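You operate a simulated robot arm through the tools that you are given. There is no shell and no other tool.

You are at the controls of a simulated robot arm. One attempt, no reset.

JOB
Take the cover off the grey case; lay it on the black mat.
Fine: clamp the case first; hang its two bolts in the long slotted tray's free slots.

It is judged by the outcome, as a careful person would: the job done as asked, and still so three seconds after it is handed in. It fails if anything else is knocked over, pushed out of place, dropped, spilled or broken. A push-on lid holds only when it is set on centred and level and pressed home; a screw cap is set on level and turned clockwise until tight.

ROBOT AND FRAMES
A 6-joint arm with a two-finger parallel gripper, fixed in place. Base frame: the origin is at the foot of the arm, x ahead of it, y to its left, z up; the work surface is at about z = 87. Units: cm, rad, N and s.
With the tool pointing down near the work surface it reaches from about 36 to 76 cm from the base axis. Its first joint turns from -1.152 to 1.152 rad. Payload 2.45 kg.
The tool frame sits at the grasp point between the pads (the TCP): z along the fingers, y along the line on which they close. The tips reach 2.4 cm beyond it. The gripper opens to 6.8 cm. The fingers are 1.7 cm wide and 1 cm thick; the gripper's body (4 by 7 cm) begins 4.1 cm behind the TCP.
Orientation is that of the tool frame in the base frame, as a unit quaternion [x, y, z, w]. With the fingers straight down and closing along the base's y, the tool's x points along the base's -x, its y along +y and its z along -z.

CONTROLS
- The arm moves only by the tool move_arm. Its arguments are lists of equal length, an entry for each row: "dp": the shift along the base's x, y, z in units of 100 mm (1.0 is 100 mm), a list of three; "rotation": the turn, a rotation vector about the base's x, y, z in units of 90 degrees (1.0 is 90 degrees), a list of three; "jaw": the opening, from 0 (shut) to 1 (fully open). In form: {"dp": [[x, y, z], ...], "rotation": [[rx, ry, rz], ...], "jaw": [jaw, ...]}. A call has 1 to 20 rows; each row is the pose to reach, as a shift and turn from the pose commanded when the call began. A call with a number of a shift or a turn outside -1 to 1 is refused whole. Each row takes 0.2 s and may step no farther than 5 cm and 0.15 rad from the row before; otherwise, or with a gripper value out of range, the whole call is refused. A pose out of reach is approached as far as the arm can. The call stops where the force on the tool passes 90 N (or 10 N more than at its start, if that is more) or the arm is blocked; 0.2 s more then pass. Each finger travels about 10.8 cm/s and halts on what it meets, pressing with about 41 N; the grip force reading is that of the motor and also rises with nothing between the fingers. The clock runs only during rows and for 0.2 s after the last one: add rows that repeat a pose to give the fingers time. It gives the time, the measured TCP pose, the force on the tool (base axes), the opening and the grip force at its end, in the units of the frame above (readings bear some noise), with the torque about the TCP (base axes, N m) and any sound that the robot's microphone picked up.
- Cameras (640 x 400 px; columns grow to the right, rows downward): "scene" is fixed at [14.67, 41.14, 145.68]; the picture's right is [-0.76, -0.65, 0.00], its down [-0.36, 0.42, -0.83] and it looks along [0.54, -0.63, -0.55] (base axes); focal length 321 px, centre (320, 200). "wrist" rides on the gripper at [8.4, 1.1, -7.5] in the tool frame; the picture's right is [-0.13, 0.99, 0.00], its down [-0.60, -0.08, -0.79] and it looks along [-0.79, -0.10, 0.61] (tool axes); focal length 251 px, centre (320, 200). There is no depth. A picture from a camera that has moved, and an enlarged one, comes with that camera's place and axes in the base frame and with its lens. The place of the scene camera against the robot may be out by one fixed shift of up to 2.5 cm in any direction.
- camera(camera): a new picture of that camera. It takes no simulated time.
- zoom(camera, box): a new picture of the part [left, top, right, bottom] of that camera's present view, enlarged. It takes no simulated time.
- close_job(): hands the job in; it is judged then, once.

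Places have to be worked out from the pictures, the camera data and where the tool is seen. Open the gripper and draw the arm clear of the work before you hand the job in, unless the task says otherwise.

The tools are called after "Request:" as a command line: name --argument value ..., lists and objects as JSON in quotes. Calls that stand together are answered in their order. move_arm: Moves the arm, as the interface text tells. Its arguments: {"type":"object","properties":{"dp":{"type":"array","items":{"type":"array","items":{"type":"number"}}},"rotation":{"type":"array","items":{"type":"array","items":{"type":"number"}}},"jaw":{"type":"array","items":{"type":"number"}}},"required":["dp","rotation","jaw"]} The other tools are called the same way: camera (camera) takes a picture; zoom (camera, box) takes an enlarged picture of a part of a camera's view; close_job () hands the job in.

At the start:

```text
t: 0.0
tool_pos: [50.33, 0.37, 121.86]
tool_rot: [0.0, 1.0, 0.0, -0.001]
force: [-0.3, -0.1, -0.2]
ft_torque: [0.01, -0.02, -0.01]
grip_width: 6.8
grip_force: 0.1
```

scene: 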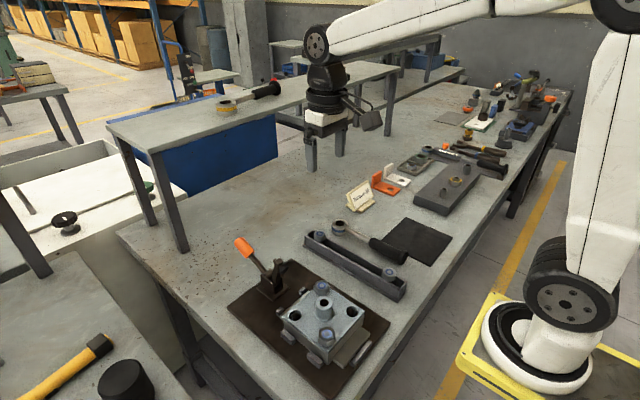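
wrist: 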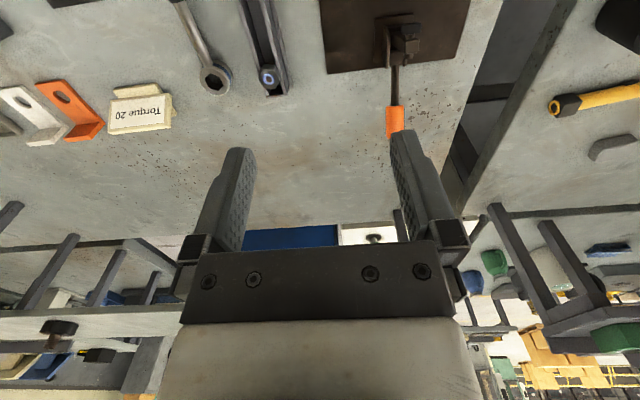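

I begin by looking closely at the case, the clamp, the tray and the mat.

Request:
zoom --camera "scene" --box '[220, 220, 400, 400]'

Request:
zoom --camera "scene" --box '[290, 130, 520, 310]'

Request:
zoom --camera "wrist" --box '[80, 0, 500, 200]'

```text
2.22 times, centred on (310, 310) of scene
camera zoom: at [14.67, 41.14, 145.68], right [-0.76, -0.65, 0.0], down [-0.36, 0.42, -0.83], along [0.54, -0.63, -0.55], focal length 712 px, centre (342, -44)
```

zoom: 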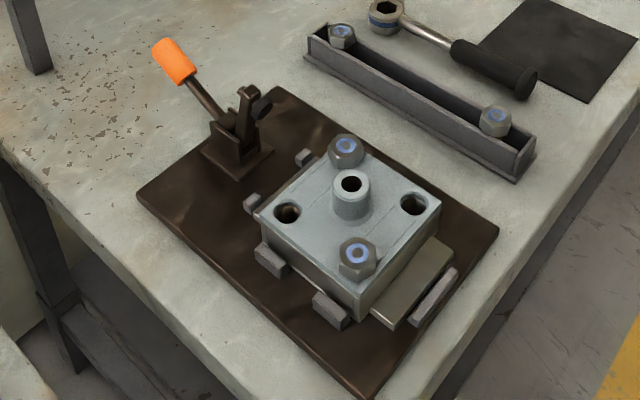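

```text
2.22 times, centred on (405, 220) of scene
camera zoom: at [14.67, 41.14, 145.68], right [-0.76, -0.65, 0.0], down [-0.36, 0.42, -0.83], along [0.54, -0.63, -0.55], focal length 712 px, centre (131, 156)
```

zoom: 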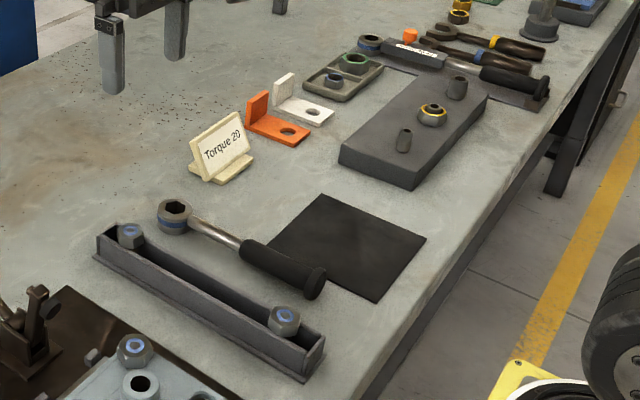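

```text
1.52 times, centred on (290, 100) of wrist
camera zoom: at [41.94, 1.52, 129.37], right [0.13, 0.99, 0.0], down [0.6, -0.08, 0.79], along [0.79, -0.1, -0.61], focal length 383 px, centre (366, 352)
```

zoom: 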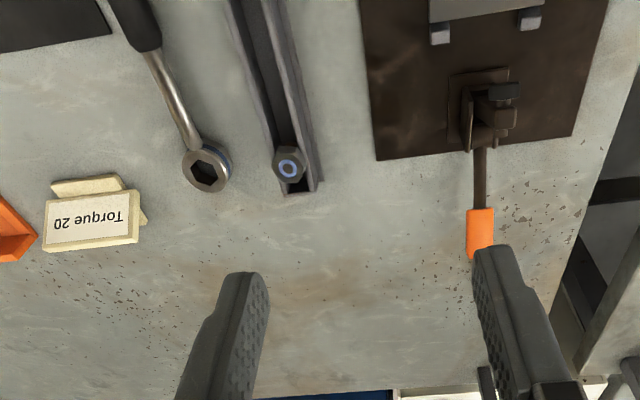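

The case seems to be near (41, 11) and the toggle clamp near (58, 10), on a plate that spans y 0 to 20. I'll yaw the tool 90° and move to the -y side so the wrist camera can see the case and clamp.

Request:
move_arm --dp '[[-0.05, -0.08, -0.05], [-0.1, -0.17, -0.1], [-0.15, -0.25, -0.15], [-0.2, -0.33, -0.2], [-0.25, -0.42, -0.25], [-0.3, -0.5, -0.3], [-0.35, -0.58, -0.35], [-0.4, -0.67, -0.4], [-0.45, -0.75, -0.45], [-0.5, -0.83, -0.5], [-0.5, -0.9, -0.55], [-0.5, -1.0, -0.6]]' --rotation '[[0, 0, 0.0833], [0, 0, 0.1667], [0, 0, 0.25], [0, 0, 0.3333], [0, 0, 0.4167], [0, 0, 0.5], [0, 0, 0.5833], [0, 0, 0.6667], [0, 0, 0.75], [0, 0, 0.8333], [0, 0, 0.9167], [0, 0, 1.0]]' --jaw '[1, 1, 1, 1, 1, 1, 1, 1, 1, 1, 1, 1]'

Request:
camera --camera "wrist"

Request:
camera --camera "scene"

```text
t: 2.6
tool_pos: [45.32, -9.52, 115.9]
tool_rot: [0.707, -0.707, 0.001, 0.0]
force: [0.5, -0.2, -0.1]
ft_torque: [0.04, 0.01, 0.0]
grip_width: 6.8
grip_force: 0.1
```

```text
taken
camera wrist: at [44.33, -17.92, 123.41], right [-0.99, 0.13, 0.0], down [0.08, 0.6, 0.79], along [0.1, 0.79, -0.61], focal length 251 px, centre (320, 200)
```

wrist: 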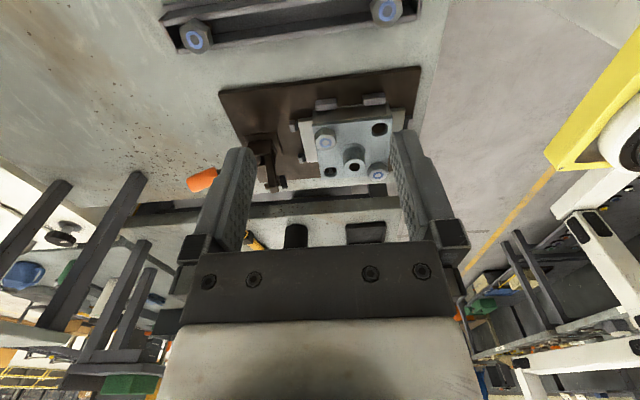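

```text
taken
```

scene: 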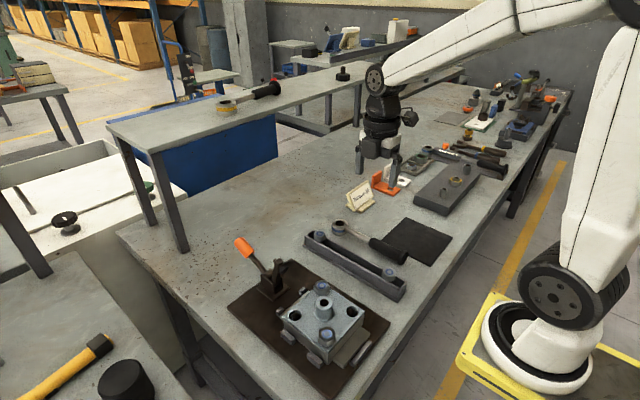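

Request:
zoom --camera "wrist" --box '[180, 50, 430, 210]'

Request:
zoom --camera "scene" --box '[220, 225, 320, 310]'

Request:
zoom --camera "scene" --box '[270, 270, 400, 390]'

Request:
zoom --camera "scene" --box '[295, 205, 455, 305]'

```text
2.50 times, centred on (305, 130) of wrist
camera zoom: at [44.33, -17.92, 123.41], right [-0.99, 0.13, 0.0], down [0.08, 0.6, 0.79], along [0.1, 0.79, -0.61], focal length 629 px, centre (358, 375)
```

zoom: 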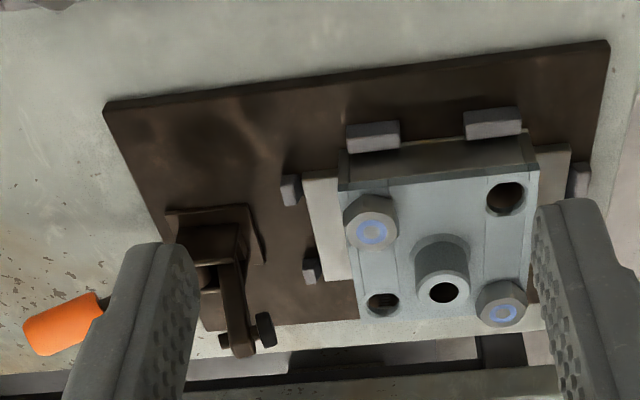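

```text
4.71 times, centred on (270, 268) of scene
camera zoom: at [14.67, 41.14, 145.68], right [-0.76, -0.65, 0.0], down [-0.36, 0.42, -0.83], along [0.54, -0.63, -0.55], focal length 1509 px, centre (555, -118)
```

zoom: 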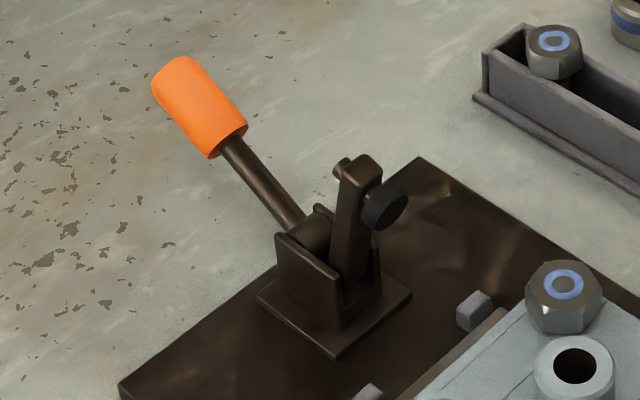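

```text
3.33 times, centred on (335, 330) of scene
camera zoom: at [14.67, 41.14, 145.68], right [-0.76, -0.65, 0.0], down [-0.36, 0.42, -0.83], along [0.54, -0.63, -0.55], focal length 1069 px, centre (270, -233)
```

zoom: 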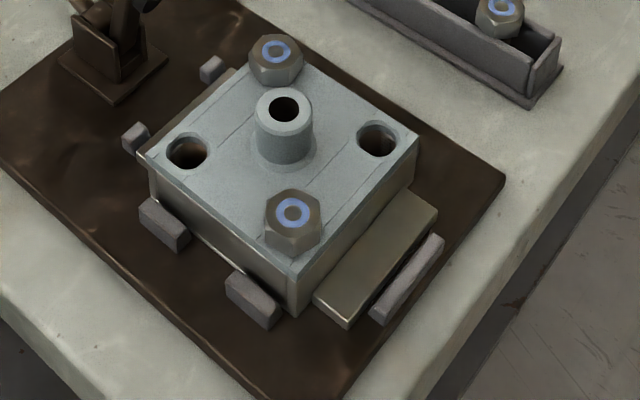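

```text
4.00 times, centred on (375, 255) of scene
camera zoom: at [14.67, 41.14, 145.68], right [-0.76, -0.65, 0.0], down [-0.36, 0.42, -0.83], along [0.54, -0.63, -0.55], focal length 1282 px, centre (100, -20)
```

zoom: 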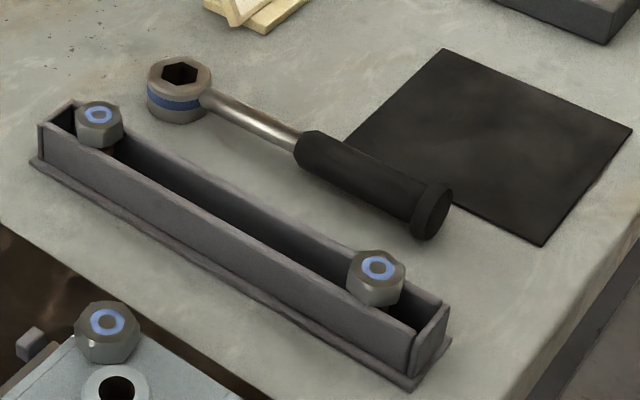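

The clamp pivot looks to be near (57, 10.5, 92), with its orange handle lying toward +x and the arm up. Before planning I move further to -y to see the tray's slots and the mat.

Request:
move_arm --dp '[[0.15, -0.3, -0.15], [0.3, -0.6, -0.3], [0.5, -1.0, -0.5]]' --rotation '[[0, 0, 0], [0, 0, 0], [0, 0, 0]]' --jaw '[1, 1, 1]'

Request:
camera --camera "wrist"

Request:
zoom --camera "wrist" --box '[200, 30, 440, 180]'

```text
t: 3.4
tool_pos: [50.46, -19.68, 110.81]
tool_rot: [0.707, -0.707, 0.001, 0.0]
force: [0.8, 0.7, 0.2]
ft_torque: [0.0, -0.02, -0.01]
grip_width: 6.79
grip_force: 0.0
```

```text
taken
camera wrist: at [49.4, -27.97, 118.39], right [-0.99, 0.13, 0.0], down [0.08, 0.6, 0.79], along [0.1, 0.79, -0.61], focal length 251 px, centre (320, 200)
```

wrist: 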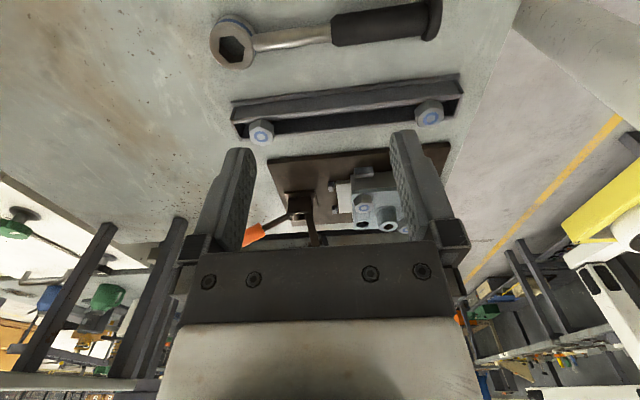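

```text
2.67 times, centred on (320, 105) of wrist
camera zoom: at [49.4, -27.97, 118.39], right [-0.99, 0.13, 0.0], down [0.08, 0.6, 0.79], along [0.1, 0.79, -0.61], focal length 670 px, centre (320, 453)
```

zoom: 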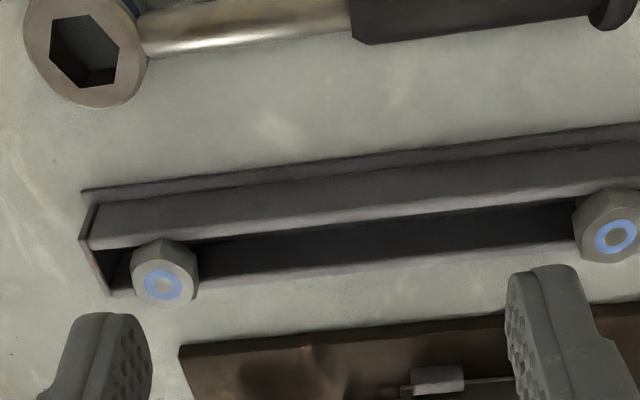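

The tray is a long trough whose bolts hang by their heads on its rails. I tilt the camera to look more steeply down into it.

Request:
move_arm --dp '[[0, 0.13, -0.05], [0, 0.26, -0.1], [0, 0.39, -0.15], [0, 0.52, -0.2], [0, 0.65, -0.3]]' --rotation '[[-0.083, 0, 0], [-0.166, 0, 0], [-0.248, 0, 0], [-0.331, 0, 0], [-0.414, 0, 0]]' --jaw '[1, 1, 1, 1, 1]'

Request:
camera --camera "wrist"

Request:
zoom --camera "wrist" --box '[180, 100, 460, 275]'

```text
t: 4.6
tool_pos: [50.2, -13.13, 107.77]
tool_rot: [0.67, -0.67, 0.227, 0.226]
force: [-0.3, -0.1, -0.3]
ft_torque: [-0.01, -0.01, -0.01]
grip_width: 6.81
grip_force: 0.0
```

```text
taken
camera wrist: at [49.2, -15.19, 118.88], right [-0.99, 0.1, -0.08], down [0.08, 0.96, 0.26], along [0.1, 0.26, -0.96], focal length 251 px, centre (320, 200)
```

wrist: 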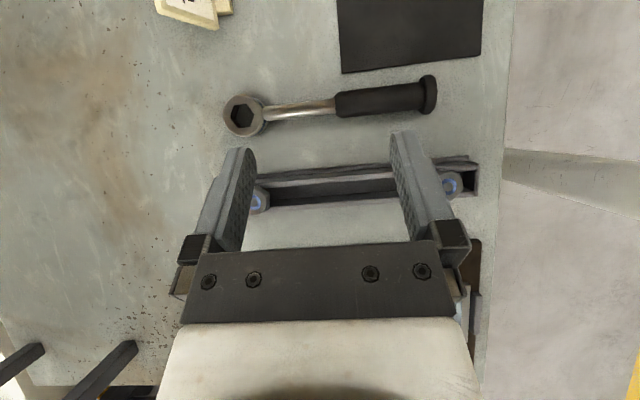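

```text
2.29 times, centred on (320, 188) of wrist
camera zoom: at [49.2, -15.19, 118.88], right [-0.99, 0.1, -0.08], down [0.08, 0.96, 0.26], along [0.1, 0.26, -0.96], focal length 575 px, centre (320, 229)
```

zoom: 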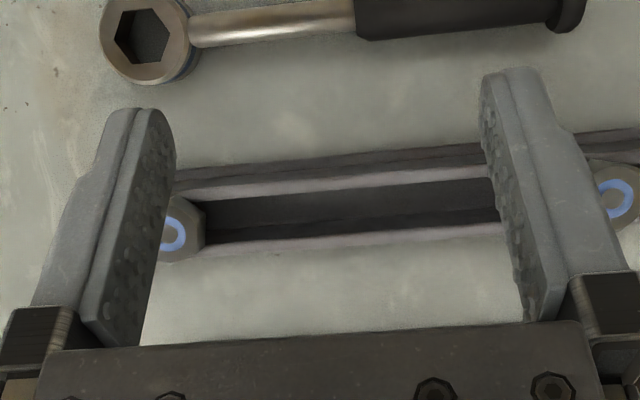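

The tray slot runs along x at y≈-8.5, with bolts hung at x≈58.5 and x≈38.3, which leaves free room near x≈52 and x≈45. I straighten the tool and go back toward the clamp.

Request:
move_arm --dp '[[0.02, 0.2, 0.2], [0.04, 0.4, 0.4], [0.06, 0.6, 0.6], [0.08, 0.8, 0.8], [0.1, 0.95, 0.9]]' --rotation '[[0.083, 0, 0], [0.166, 0, 0], [0.248, 0, 0], [0.331, 0, 0], [0.414, 0, 0]]' --jaw '[1, 1, 1, 1, 1]'

Request:
move_arm --dp '[[0, 0.08, 0], [0, 0.17, 0], [0, 0.25, 0], [0.05, 0.33, 0], [0.1, 0.42, 0], [0.15, 0.5, 0], [0.2, 0.6, 0], [0.25, 0.7, 0], [0.3, 0.8, 0], [0.4, 0.9, 0], [0.5, 1.0, 0], [0.6, 1.0, 0]]' --rotation '[[0, 0, -0.0833], [0, 0, -0.1667], [0, 0, -0.25], [0, 0, -0.3333], [0, 0, -0.4167], [0, 0, -0.5], [0, 0, -0.5833], [0, 0, -0.6667], [0, 0, -0.75], [0, 0, -0.8333], [0, 0, -0.9167], [0, 0, -1.0]]' --jaw '[1, 1, 1, 1, 1, 1, 1, 1, 1, 1, 1, 1]'

Request:
camera --camera "wrist"

```text
t: 5.8
tool_pos: [51.22, -3.66, 116.73]
tool_rot: [-0.707, 0.707, 0.0, 0.0]
force: [0.7, 0.3, -0.1]
ft_torque: [0.0, 0.04, 0.0]
grip_width: 6.82
grip_force: 0.0
```

```text
t: 8.4
tool_pos: [57.24, 6.42, 116.84]
tool_rot: [0.001, 1.0, 0.0, 0.0]
force: [-0.4, 0.0, 0.8]
ft_torque: [0.0, 0.02, 0.02]
grip_width: 6.81
grip_force: 0.1
```

```text
taken
camera wrist: at [48.89, 7.6, 124.3], right [0.13, 0.99, 0.0], down [0.6, -0.08, 0.79], along [0.79, -0.1, -0.61], focal length 251 px, centre (320, 200)
```

wrist: 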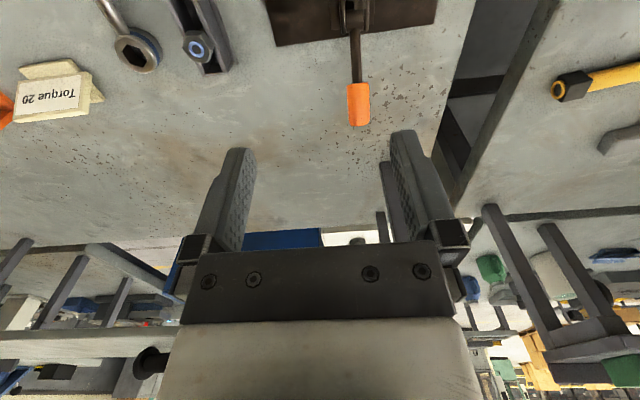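

The orange grip's centre is at about (67, 10.2, 95.6), leaning about 34° up. I go above it with the jaws open, straddling it along y.

Request:
move_arm --dp '[[0.24, 0.09, -0.2], [0.48, 0.18, -0.4], [0.73, 0.28, -0.6], [0.976, 0.373, -0.8], [0.976, 0.373, -1.0]]' --rotation '[[0, 0, 0], [0, 0, 0], [0, 0, 0], [0, 0, 0], [0, 0, 0]]' --jaw '[1, 1, 1, 1, 1]'

Request:
camera --camera "wrist"

Request:
zoom --camera "scene" --box '[200, 180, 360, 320]'

```text
t: 9.6
tool_pos: [66.97, 10.05, 106.8]
tool_rot: [0.0, 1.0, 0.0, 0.0]
force: [0.1, -0.2, -0.7]
ft_torque: [-0.02, 0.01, 0.0]
grip_width: 6.79
grip_force: 0.2
```

```text
taken
camera wrist: at [58.53, 11.3, 114.4], right [0.13, 0.99, 0.0], down [0.6, -0.08, 0.79], along [0.79, -0.1, -0.61], focal length 251 px, centre (320, 200)
```

wrist: 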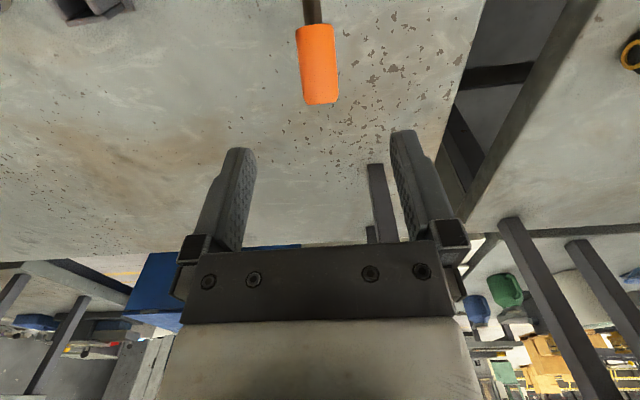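

```text
2.86 times, centred on (280, 250) of scene
camera zoom: at [14.67, 41.14, 145.68], right [-0.76, -0.65, 0.0], down [-0.36, 0.42, -0.83], along [0.54, -0.63, -0.55], focal length 916 px, centre (434, 57)
```

zoom: 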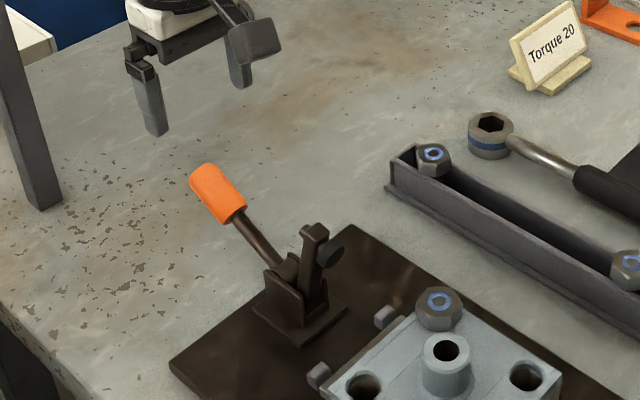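

The grip is centred between the fingers at y≈10.05. I lower over it and then close on it.

Request:
move_arm --dp '[[0, 0, -0.4], [0, 0, -0.75], [0, 0, -0.98]]' --rotation '[[0, 0, 0], [0, 0, 0], [0, 0, 0]]' --jaw '[1, 1, 1]'

Request:
move_arm --dp '[[0, 0, -0.08], [0, 0, -0.08], [0, 0, -0.08], [0, 0, -0.08], [0, 0, -0.08]]' --rotation '[[0, 0, 0], [0, 0, 0], [0, 0, 0], [0, 0, 0], [0, 0, 0]]' --jaw '[1, 0.5, 0.3, 0.2, 0.2]'

Request:
zoom --camera "scene" --box '[200, 180, 360, 320]'

Request:
camera --camera "wrist"

```text
t: 10.4
tool_pos: [66.99, 10.13, 96.95]
tool_rot: [0.0, 1.0, 0.0, 0.001]
force: [-0.2, -0.1, 0.6]
ft_torque: [0.01, 0.03, -0.05]
grip_width: 6.78
grip_force: 0.1
```

```text
t: 11.6
tool_pos: [67.12, 10.03, 96.26]
tool_rot: [0.0, 1.0, 0.0, -0.001]
force: [1.3, -6.5, 0.1]
ft_torque: [0.08, -0.18, -0.03]
grip_width: 2.64
grip_force: 41.6
```

```text
2.86 times, centred on (280, 250) of scene
camera zoom: at [14.67, 41.12, 145.69], right [-0.76, -0.65, 0.0], down [-0.36, 0.42, -0.83], along [0.54, -0.63, -0.55], focal length 916 px, centre (434, 57)
```

zoom: 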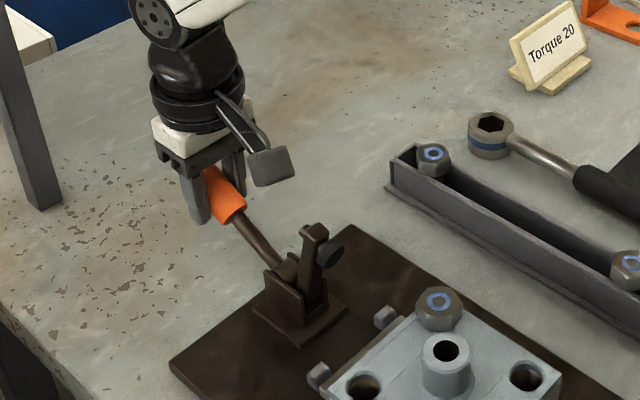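

```text
taken
camera wrist: at [58.72, 11.15, 103.81], right [0.13, 0.99, 0.0], down [0.6, -0.08, 0.79], along [0.79, -0.1, -0.61], focal length 251 px, centre (320, 200)
```

wrist: 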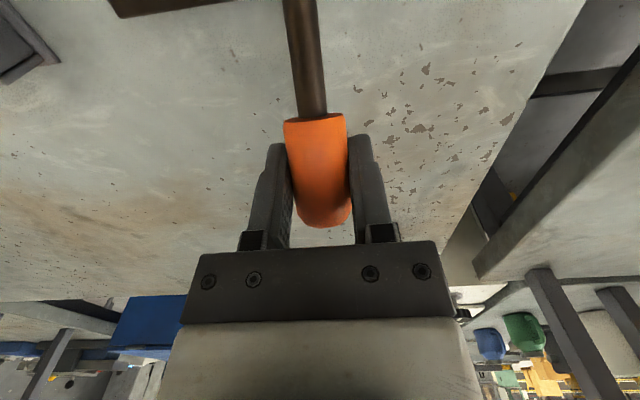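

The grip is held at 2.64 cm. I swing the handle up along an arc about the estimated pivot (58, 90.5) and check the force along the way.

Request:
move_arm --dp '[[-0.026, 0, 0.038], [-0.053, 0, 0.077], [-0.082, 0, 0.113], [-0.112, 0, 0.149], [-0.145, 0, 0.183], [-0.178, 0, 0.216]]' --rotation '[[0, 0, 0], [0, 0, 0], [0, 0, 0], [0, 0, 0], [0, 0, 0], [0, 0, 0]]' --jaw '[0.2, 0.2, 0.2, 0.2, 0.2, 0.2]'

Request:
zoom --camera "scene" --box '[200, 180, 360, 320]'

Request:
camera --camera "wrist"

```text
t: 13.0
tool_pos: [65.22, 10.01, 98.4]
tool_rot: [0.0, 1.0, 0.001, 0.002]
force: [13.5, -9.9, -4.2]
ft_torque: [-0.32, -1.16, 0.23]
grip_width: 2.63
grip_force: 42.0
```

```text
2.86 times, centred on (280, 250) of scene
camera zoom: at [14.71, 41.11, 145.69], right [-0.76, -0.65, 0.0], down [-0.36, 0.42, -0.83], along [0.54, -0.63, -0.55], focal length 916 px, centre (434, 57)
```

zoom: 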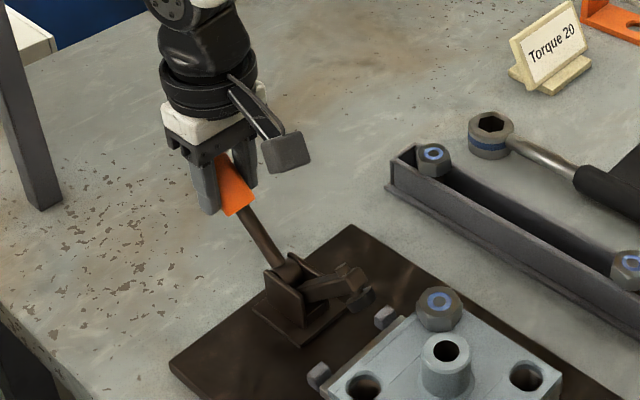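

```text
taken
camera wrist: at [56.93, 11.14, 106.0], right [0.13, 0.99, 0.0], down [0.6, -0.08, 0.8], along [0.79, -0.1, -0.61], focal length 251 px, centre (320, 200)
```

wrist: 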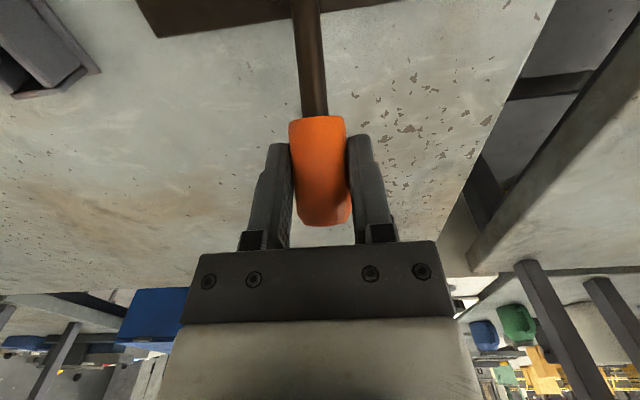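

The handle is moving and the clamp arm is swinging down over the flange. I carry on along the arc.

Request:
move_arm --dp '[[-0.042, 0, 0.037], [-0.086, 0, 0.072], [-0.131, 0, 0.104], [-0.179, 0, 0.135], [-0.227, 0, 0.162]]' --rotation '[[0, 0, 0], [0, 0, 0], [0, 0, 0], [0, 0, 0], [0, 0, 0]]' --jaw '[0.2, 0.2, 0.2, 0.2, 0.2]'

Request:
zoom --camera "scene" --box '[200, 180, 360, 320]'

```text
t: 14.2
tool_pos: [62.96, 10.04, 99.91]
tool_rot: [0.0, 1.0, 0.0, 0.0]
force: [13.7, -16.1, -2.9]
ft_torque: [0.23, -1.12, -0.27]
grip_width: 2.6
grip_force: 41.5
```

```text
2.86 times, centred on (280, 250) of scene
camera zoom: at [14.71, 41.1, 145.69], right [-0.76, -0.65, 0.0], down [-0.36, 0.42, -0.83], along [0.54, -0.63, -0.55], focal length 916 px, centre (434, 57)
```

zoom: 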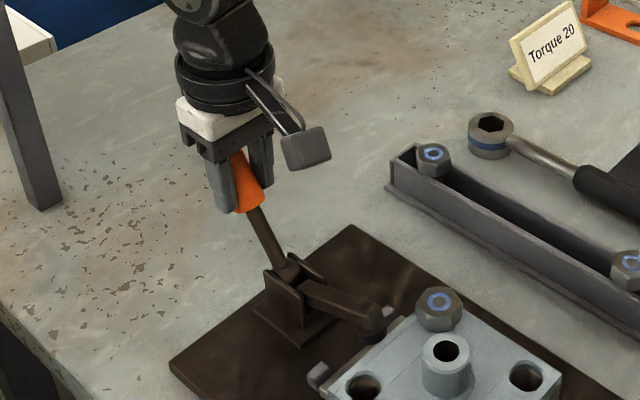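

The clamp arm is nearly onto the flange. I continue the swing toward the locked position.

Request:
move_arm --dp '[[-0.05, -0.005, 0.025], [-0.102, -0.01, 0.048], [-0.154, -0.01, 0.067], [-0.208, -0.01, 0.084], [-0.262, -0.01, 0.098]]' --rotation '[[0, 0, 0], [0, 0, 0], [0, 0, 0], [0, 0, 0], [0, 0, 0]]' --jaw '[0.2, 0.2, 0.2, 0.2, 0.2]'

Request:
zoom --camera "scene" --box '[200, 180, 360, 320]'

```text
t: 15.4
tool_pos: [60.38, 10.07, 100.96]
tool_rot: [0.0, 1.0, 0.0, 0.003]
force: [15.7, -9.8, -1.9]
ft_torque: [-0.5, -1.48, -0.03]
grip_width: 2.62
grip_force: 41.4
```

```text
2.86 times, centred on (280, 250) of scene
camera zoom: at [14.71, 41.11, 145.69], right [-0.76, -0.65, 0.0], down [-0.36, 0.42, -0.83], along [0.54, -0.63, -0.55], focal length 916 px, centre (434, 57)
```

zoom: 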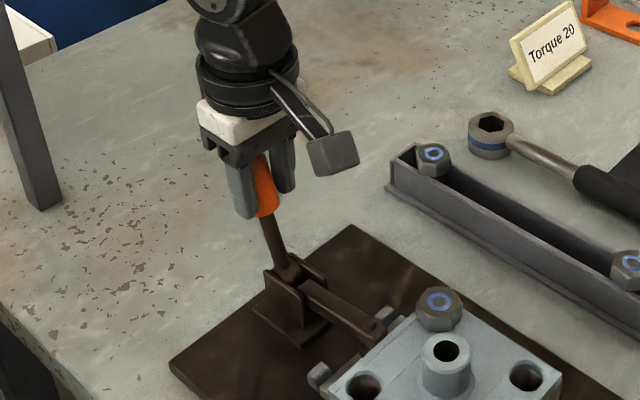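

Request:
move_arm --dp '[[-0.037, 0, 0.008], [-0.073, 0, 0.014], [-0.11, 0, 0.019], [-0.148, 0, 0.023], [-0.185, 0, 0.026], [-0.222, 0, 0.027]]' --rotation '[[0, 0, 0], [0, 0, 0], [0, 0, 0], [0, 0, 0], [0, 0, 0], [0, 0, 0]]' --jaw '[0.2, 0.2, 0.2, 0.2, 0.2, 0.2]'

Request:
zoom --camera "scene" --box '[200, 180, 360, 320]'

Request:
camera --camera "wrist"

```text
t: 16.8
tool_pos: [58.1, 10.01, 101.33]
tool_rot: [0.0, 1.0, 0.0, 0.0]
force: [-0.7, 0.2, -1.4]
ft_torque: [-0.03, 0.02, -0.02]
grip_width: 1.36
grip_force: 0.1
```

```text
2.86 times, centred on (280, 250) of scene
camera zoom: at [14.66, 41.14, 145.68], right [-0.76, -0.65, 0.0], down [-0.36, 0.42, -0.83], along [0.54, -0.63, -0.55], focal length 916 px, centre (434, 57)
```

zoom: 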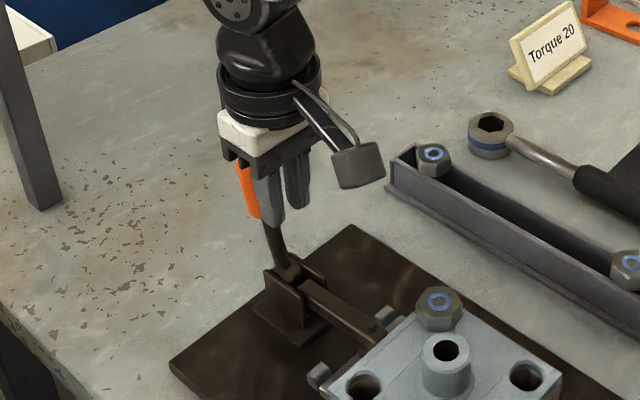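

```text
taken
camera wrist: at [49.79, 11.15, 108.79], right [0.13, 0.99, 0.0], down [0.6, -0.08, 0.79], along [0.79, -0.1, -0.61], focal length 251 px, centre (320, 200)
```

wrist: 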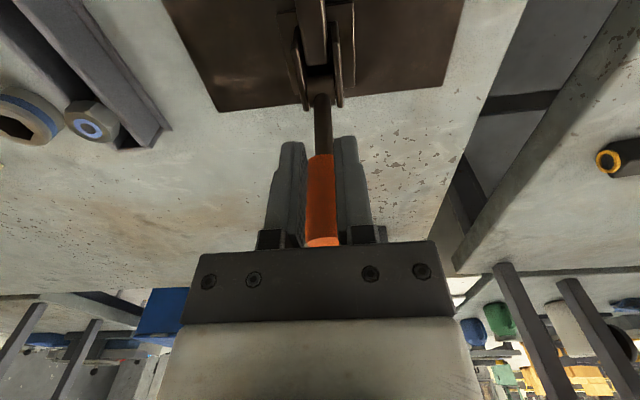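

The handle stayed put and slipped out of the grip near vertical. I open, rise clear, and check how the clamp is sitting.

Request:
move_arm --dp '[[0, 0, 0], [-0.05, 0, 0.2], [-0.1, 0, 0.5], [-0.15, 0, 0.9]]' --rotation '[[0, 0, 0], [0, 0, 0], [0, 0, 0], [0, 0, 0]]' --jaw '[0.6, 0.6, 0.6, 0.6]'

Request:
zoom --camera "scene" --box '[240, 230, 340, 320]'

Request:
camera --camera "wrist"

```text
t: 17.8
tool_pos: [56.77, 10.02, 110.28]
tool_rot: [0.0, 1.0, 0.0, 0.0]
force: [0.1, 0.6, -0.2]
ft_torque: [0.02, 0.0, 0.02]
grip_width: 4.1
grip_force: 0.1
```

```text
4.44 times, centred on (290, 275) of scene
camera zoom: at [14.66, 41.14, 145.68], right [-0.76, -0.65, 0.0], down [-0.36, 0.42, -0.83], along [0.54, -0.63, -0.55], focal length 1425 px, centre (453, -133)
```

zoom: 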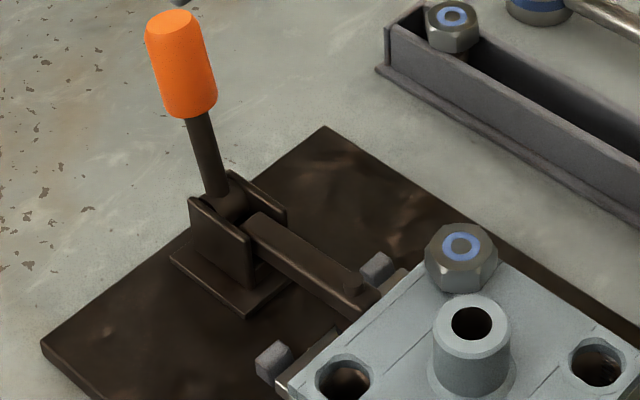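

```text
taken
camera wrist: at [48.43, 11.17, 117.95], right [0.13, 0.99, 0.0], down [0.6, -0.08, 0.79], along [0.79, -0.1, -0.61], focal length 251 px, centre (320, 200)
```

wrist: 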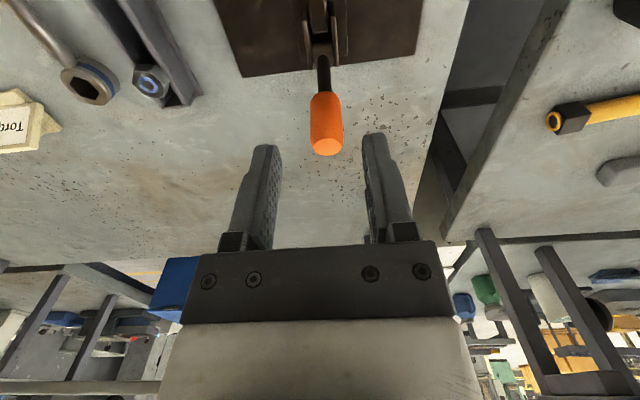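

The handle stands at about 75° with the arm on the flange. I go to the handle's +x side with the fingers closed and push it toward -x, to be sure it is locked.

Request:
move_arm --dp '[[0.3, 0, 0], [0.6, 0, 0], [0.98, 0, 0], [0.98, 0, -0.3], [0.98, 0, -0.6], [0.98, 0, -0.88], [0.98, 0, -0.88]]' --rotation '[[0, 0, 0], [0, 0, 0], [0, 0, 0], [0, 0, 0], [0, 0, 0], [0, 0, 0], [0, 0, 0]]' --jaw '[0.3, 0.1, 0, 0, 0, 0, 0]'

Request:
move_arm --dp '[[-0.08, 0, 0], [-0.16, 0, 0], [-0.24, 0, 0], [-0.32, 0, 0], [-0.38, 0, 0], [-0.44, 0, 0], [-0.5, 0, 0], [-0.56, 0, 0]]' --rotation '[[0, 0, 0], [0, 0, 0], [0, 0, 0], [0, 0, 0], [0, 0, 0], [0, 0, 0], [0, 0, 0], [0, 0, 0]]' --jaw '[0, 0, 0, 0, 0, 0, 0, 0]'

Request:
zoom --camera "scene" --box '[240, 200, 360, 320]'

```text
t: 19.4
tool_pos: [66.44, 10.2, 101.36]
tool_rot: [0.0, 1.0, 0.0, -0.001]
force: [0.2, -0.6, 0.1]
ft_torque: [0.01, 0.01, 0.01]
grip_width: 0.0
grip_force: 23.5
```

```text
t: 21.2
tool_pos: [61.34, 10.12, 101.48]
tool_rot: [0.0, 1.0, 0.001, 0.007]
force: [41.3, 0.7, -14.7]
ft_torque: [-0.01, 0.15, 0.02]
grip_width: 0.01
grip_force: 23.4
```

```text
3.33 times, centred on (300, 260) of scene
camera zoom: at [14.83, 41.14, 145.66], right [-0.76, -0.65, 0.0], down [-0.36, 0.42, -0.83], along [0.54, -0.63, -0.55], focal length 1069 px, centre (387, 0)
```

zoom: 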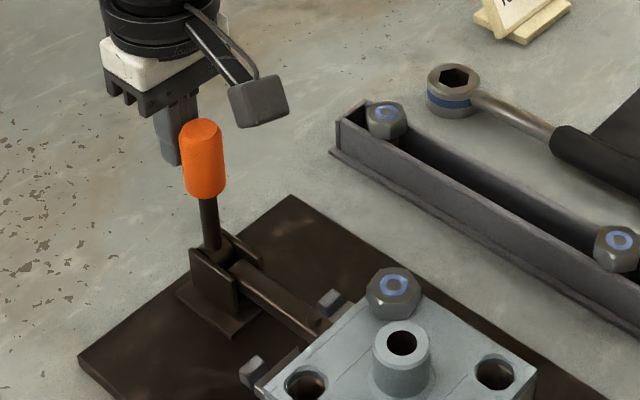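

The handle has moved further and now pushes back with 41 N. I push a little more until it seats or snaps.

Request:
move_arm --dp '[[-0.04, 0, 0], [-0.08, 0, 0], [-0.12, 0, 0], [-0.16, 0, 0]]' --rotation '[[0, 0, 0], [0, 0, 0], [0, 0, 0], [0, 0, 0]]' --jaw '[0, 0, 0, 0]'

Request:
zoom --camera "scene" --box '[240, 200, 360, 320]'

```text
t: 21.9
tool_pos: [61.31, 10.04, 101.75]
tool_rot: [0.001, 1.0, 0.003, 0.025]
force: [31.2, 0.5, -13.9]
ft_torque: [0.03, 0.21, -0.01]
grip_width: 0.0
grip_force: 23.8
stopped in row 3: the force on the tool passed its limit at 95 N (the readings are from after the stop); the commanded pose is now the measured one
```

```text
3.33 times, centred on (300, 260) of scene
camera zoom: at [14.78, 41.15, 145.67], right [-0.76, -0.65, 0.0], down [-0.36, 0.42, -0.83], along [0.54, -0.63, -0.55], focal length 1069 px, centre (387, 0)
```

zoom: 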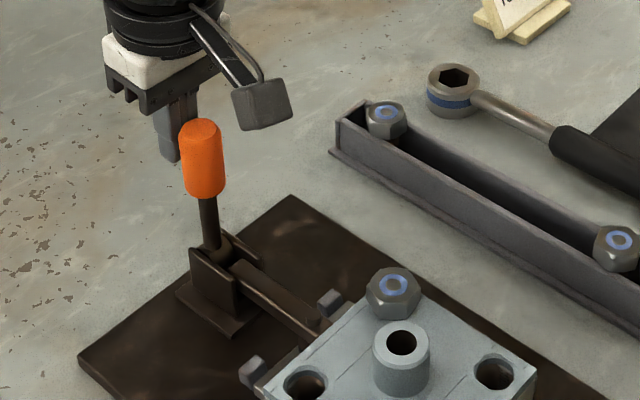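

The handle is upright against a hard stop, since the force rose with no movement. I back off, level the tool, and check that it stays locked.

Request:
move_arm --dp '[[0.2, 0, 0], [0.4, 0, 0], [0.4, 0, 0.3], [0.4, 0, 0.7], [0.2, 0, 0.98]]' --rotation '[[0, 0, 0], [0, 0.032, 0], [-0.004, 0.032, 0], [-0.004, 0.032, 0], [-0.004, 0.032, 0]]' --jaw '[0, 0, 0.2, 0.5, 1]'

Request:
zoom --camera "scene" --box '[240, 200, 360, 320]'

Request:
camera --camera "wrist"

```text
t: 23.1
tool_pos: [63.24, 10.06, 111.43]
tool_rot: [0.002, 1.0, 0.0, -0.006]
force: [-0.2, 0.0, 0.0]
ft_torque: [0.04, 0.0, 0.0]
grip_width: 6.8
grip_force: 0.1
```

```text
3.33 times, centred on (300, 260) of scene
camera zoom: at [14.67, 41.14, 145.68], right [-0.76, -0.65, 0.0], down [-0.36, 0.42, -0.83], along [0.54, -0.63, -0.55], focal length 1069 px, centre (387, 0)
```

zoom: 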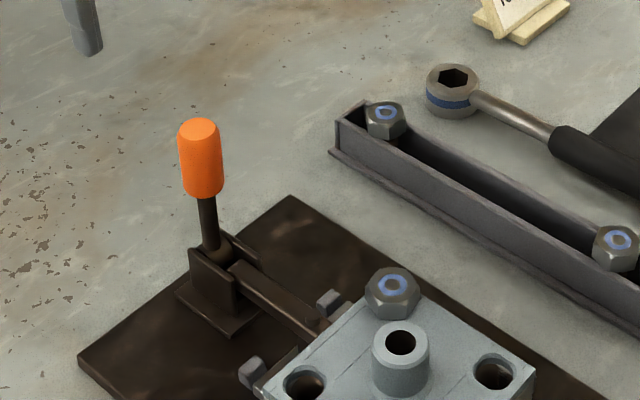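

```text
taken
camera wrist: at [54.94, 11.26, 119.08], right [0.13, 0.99, 0.0], down [0.61, -0.08, 0.79], along [0.78, -0.1, -0.62], focal length 251 px, centre (320, 200)
```

wrist: 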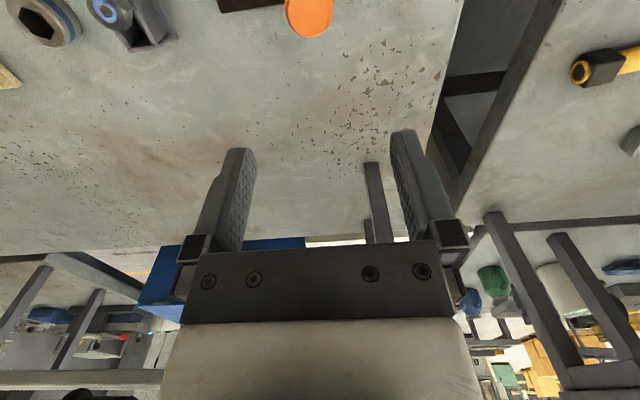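

The clamp stays locked with its handle vertical and the foot on the case's flange. Next I go to a viewing pose on the -y side of the case, yawed 90°, to locate the bolts accurately.

Request:
move_arm --dp '[[-0.3, -0.15, 0.1], [-0.6, -0.3, 0.2], [-1.0, -0.5, 0.3]]' --rotation '[[0, -0.008, 0], [0, -0.008, 0], [0, -0.008, 0]]' --jaw '[1, 1, 1]'

Request:
move_arm --dp '[[-0.1, -0.05, 0], [-0.2, -0.1, 0], [-0.3, -0.15, 0], [-0.4, -0.2, 0], [-0.5, -0.25, 0], [-0.6, -0.3, 0], [-0.7, -0.35, 0], [-0.8, -0.4, 0], [-0.9, -0.45, -0.1], [-1.0, -0.5, -0.2], [-1.0, -0.5, -0.3], [-1.0, -0.5, -0.4]]' --rotation '[[0, 0, 0.0833], [0, 0, 0.1667], [0, 0, 0.25], [0, 0, 0.3333], [0, 0, 0.4167], [0, 0, 0.5], [0, 0, 0.5833], [0, 0, 0.6667], [0, 0, 0.75], [0, 0, 0.8333], [0, 0, 0.9167], [0, 0, 1.0]]' --jaw '[1, 1, 1, 1, 1, 1, 1, 1, 1, 1, 1, 1]'

Request:
camera --camera "wrist"

Request:
zoom --camera "wrist" --box '[220, 60, 420, 185]'

```text
t: 23.9
tool_pos: [53.02, 5.16, 114.46]
tool_rot: [0.001, 1.0, -0.001, 0.001]
force: [-0.2, -0.2, 0.1]
ft_torque: [0.0, 0.0, 0.0]
grip_width: 6.79
grip_force: 0.0
```

```text
t: 26.5
tool_pos: [43.04, 0.06, 110.5]
tool_rot: [0.708, -0.707, -0.002, -0.002]
force: [-0.6, 0.0, 0.7]
ft_torque: [-0.01, 0.02, -0.03]
grip_width: 6.8
grip_force: 0.0
```

```text
taken
camera wrist: at [41.99, -8.32, 118.01], right [-0.99, 0.13, 0.0], down [0.08, 0.6, 0.79], along [0.1, 0.79, -0.61], focal length 251 px, centre (320, 200)
```

wrist: 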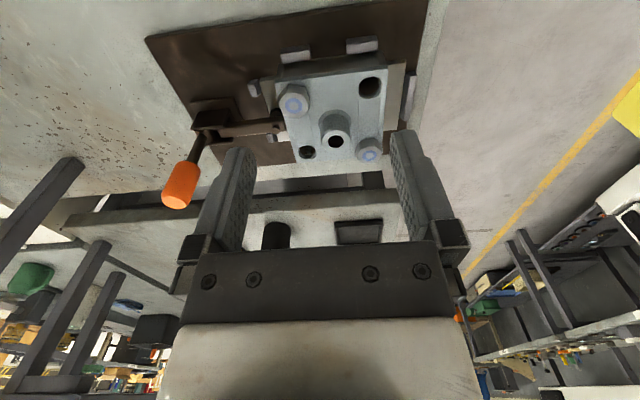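

```text
3.20 times, centred on (320, 122) of wrist
camera zoom: at [41.99, -8.32, 118.01], right [-0.99, 0.13, 0.0], down [0.08, 0.6, 0.79], along [0.1, 0.79, -0.61], focal length 805 px, centre (320, 448)
```

zoom: 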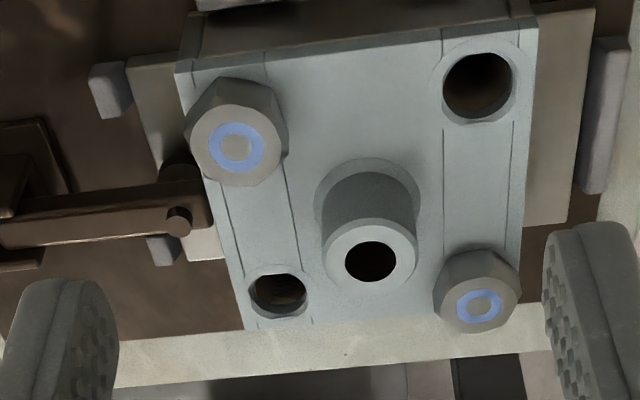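

Triangulating two views puts bolt 1's head top at about (46.4, 5.7, 95.0), bolt 2's at (38.6, 13.8, 94.9), the cover top at z≈93.3 and the boss top at z≈96.3. I zoom in for the hex flat orientation.

Request:
zoom --camera "wrist" --box '[270, 75, 320, 125]'

Request:
zoom --camera "wrist" --box '[345, 125, 395, 175]'

Request:
zoom --camera "scene" --box '[290, 270, 360, 350]'

```text
8.00 times, centred on (295, 100) of wrist
camera zoom: at [41.99, -8.32, 118.01], right [-0.99, 0.13, 0.0], down [0.08, 0.6, 0.79], along [0.1, 0.79, -0.61], focal length 2012 px, centre (520, 1000)
```

zoom: 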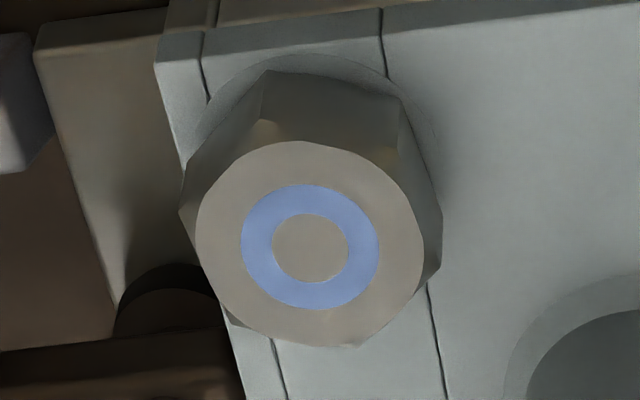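

```text
8.00 times, centred on (370, 150) of wrist
camera zoom: at [41.99, -8.32, 118.01], right [-0.99, 0.13, 0.0], down [0.08, 0.6, 0.79], along [0.1, 0.79, -0.61], focal length 2012 px, centre (-80, 600)
```

zoom: 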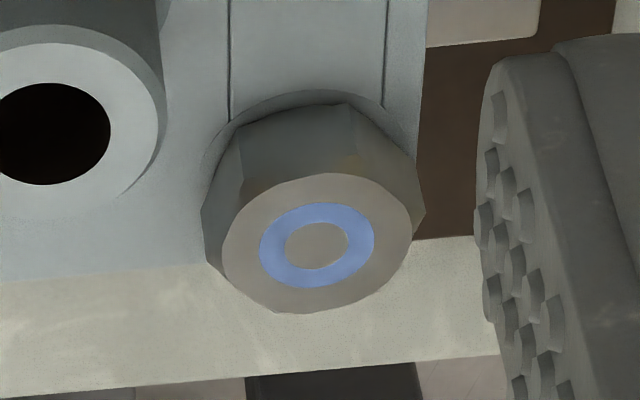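

```text
5.00 times, centred on (325, 310) of scene
camera zoom: at [14.67, 41.14, 145.68], right [-0.76, -0.65, 0.0], down [-0.36, 0.42, -0.83], along [0.54, -0.63, -0.55], focal length 1603 px, centre (295, -350)
```

zoom: 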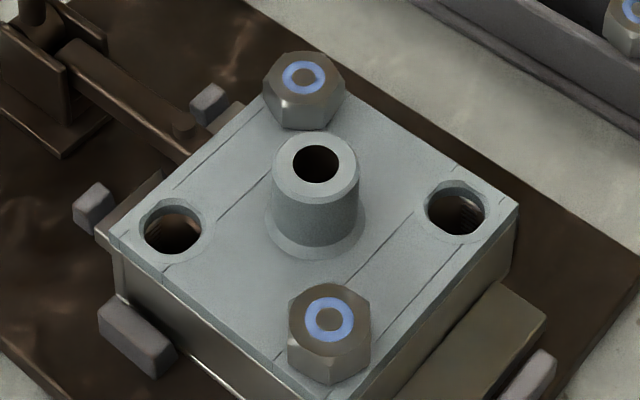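

I can read B1's flats at closing angles of 71° or 11°, and B2's at 105° or 45°, with about 2.96 cm across flats. I go above bolt 1 and align the jaws to its flats at a yaw of about -19°.

Request:
move_arm --dp '[[0.03, 0.05, 0], [0.06, 0.1, 0], [0.09, 0.14, 0], [0.11, 0.19, 0], [0.14, 0.24, 0], [0.17, 0.28, 0], [0.2, 0.33, 0], [0.22, 0.38, 0], [0.25, 0.42, 0], [0.28, 0.47, 0], [0.31, 0.52, 0], [0.336, 0.564, 0]]' --rotation '[[0, 0, -0.0833], [0, 0, -0.1667], [0, 0, -0.25], [0, 0, -0.3333], [0, 0, -0.4167], [0, 0, -0.5], [0, 0, -0.5833], [0, 0, -0.6667], [0, 0, -0.75], [0, 0, -0.8333], [0, 0, -0.9167], [0, 0, -1.0]]' --jaw '[1, 1, 1, 1, 1, 1, 1, 1, 1, 0.9, 0.8, 0.7]'

Request:
move_arm --dp '[[0, 0, -0.2], [0, 0, -0.4], [0, 0, -0.6], [0, 0, -0.75]]' --rotation '[[0, 0, -0.07], [0, 0, -0.14], [0, 0, -0.208], [0, 0, -0.208]]' --jaw '[0.7, 0.7, 0.7, 0.7]'

Request:
camera --camera "wrist"

Request:
zoom --camera "scene" --box '[260, 220, 400, 350]'

```text
t: 29.1
tool_pos: [46.44, 5.76, 110.47]
tool_rot: [0.002, 1.0, 0.0, 0.002]
force: [0.0, 0.2, -0.5]
ft_torque: [-0.01, 0.0, 0.03]
grip_width: 4.77
grip_force: 0.0
```

```text
t: 30.1
tool_pos: [46.37, 5.71, 102.92]
tool_rot: [0.164, 0.986, 0.0, 0.001]
force: [0.0, 0.0, -0.2]
ft_torque: [-0.04, -0.02, -0.02]
grip_width: 4.73
grip_force: 0.0
```

```text
taken
camera wrist: at [38.88, 9.48, 110.5], right [0.44, 0.9, 0.0], down [0.54, -0.27, 0.8], along [0.71, -0.35, -0.61], focal length 251 px, centre (320, 200)
```

wrist: 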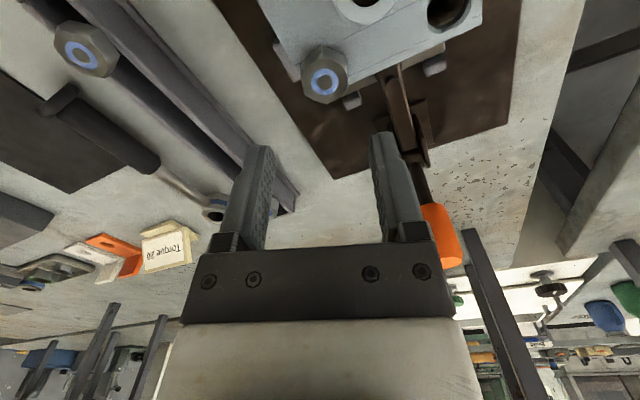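

```text
3.08 times, centred on (330, 285) of scene
camera zoom: at [14.67, 41.14, 145.68], right [-0.76, -0.65, 0.0], down [-0.36, 0.42, -0.83], along [0.54, -0.63, -0.55], focal length 986 px, centre (289, -62)
```

zoom: 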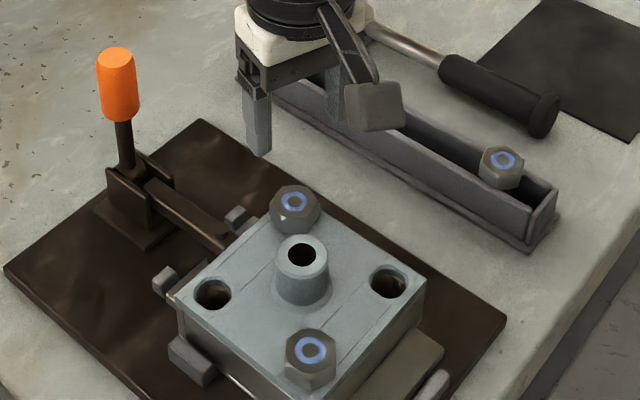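

Request:
zoom --camera "wrist" --box '[280, 40, 360, 120]'

```text
5.00 times, centred on (320, 80) of wrist
camera zoom: at [38.88, 9.48, 110.5], right [0.44, 0.9, 0.0], down [0.54, -0.27, 0.8], along [0.71, -0.35, -0.61], focal length 1257 px, centre (320, 800)
```

zoom: 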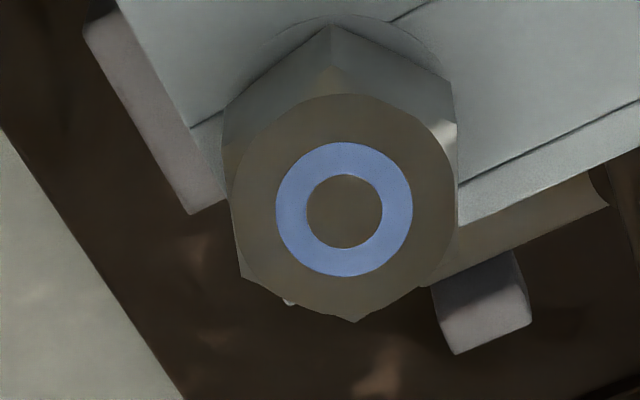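

Adding this view's ray refines bolt 1's head top to about (46.5, 6.1, 94.35), and the flats line up with the jaws. I shift over and lower so the fingers straddle the head.

Request:
move_arm --dp '[[0.013, 0.039, -0.2], [0.013, 0.039, -0.4], [0.013, 0.039, -0.55], [0.013, 0.039, -0.66]]' --rotation '[[0, 0, 0], [0, 0, 0], [0, 0, 0], [0, 0, 0]]' --jaw '[0.68, 0.68, 0.68, 0.68]'

Request:
camera --camera "wrist"

Request:
zoom --camera "scene" --box '[260, 220, 400, 350]'

```text
t: 31.1
tool_pos: [46.49, 6.14, 96.43]
tool_rot: [0.164, 0.986, -0.001, 0.002]
force: [0.0, 0.3, -0.4]
ft_torque: [-0.04, 0.03, -0.01]
grip_width: 4.63
grip_force: 0.1
```

```text
taken
camera wrist: at [38.97, 9.93, 103.85], right [0.44, 0.9, 0.0], down [0.54, -0.27, 0.8], along [0.71, -0.35, -0.61], focal length 251 px, centre (320, 200)
```

wrist: 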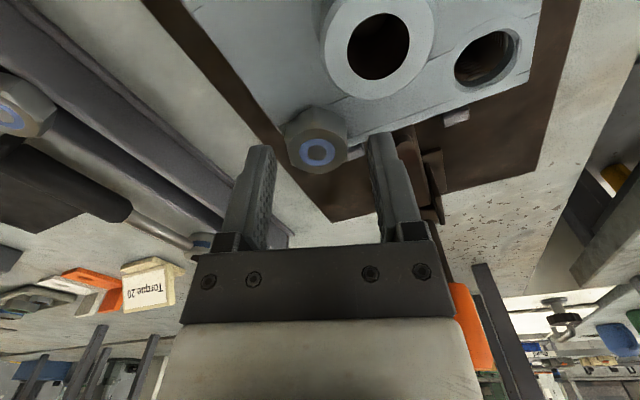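

```text
3.08 times, centred on (330, 285) of scene
camera zoom: at [14.67, 41.14, 145.68], right [-0.76, -0.65, 0.0], down [-0.36, 0.42, -0.83], along [0.54, -0.63, -0.55], focal length 986 px, centre (289, -62)
```

zoom: 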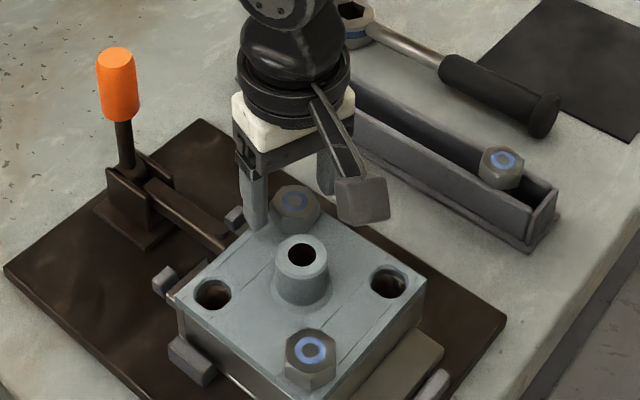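

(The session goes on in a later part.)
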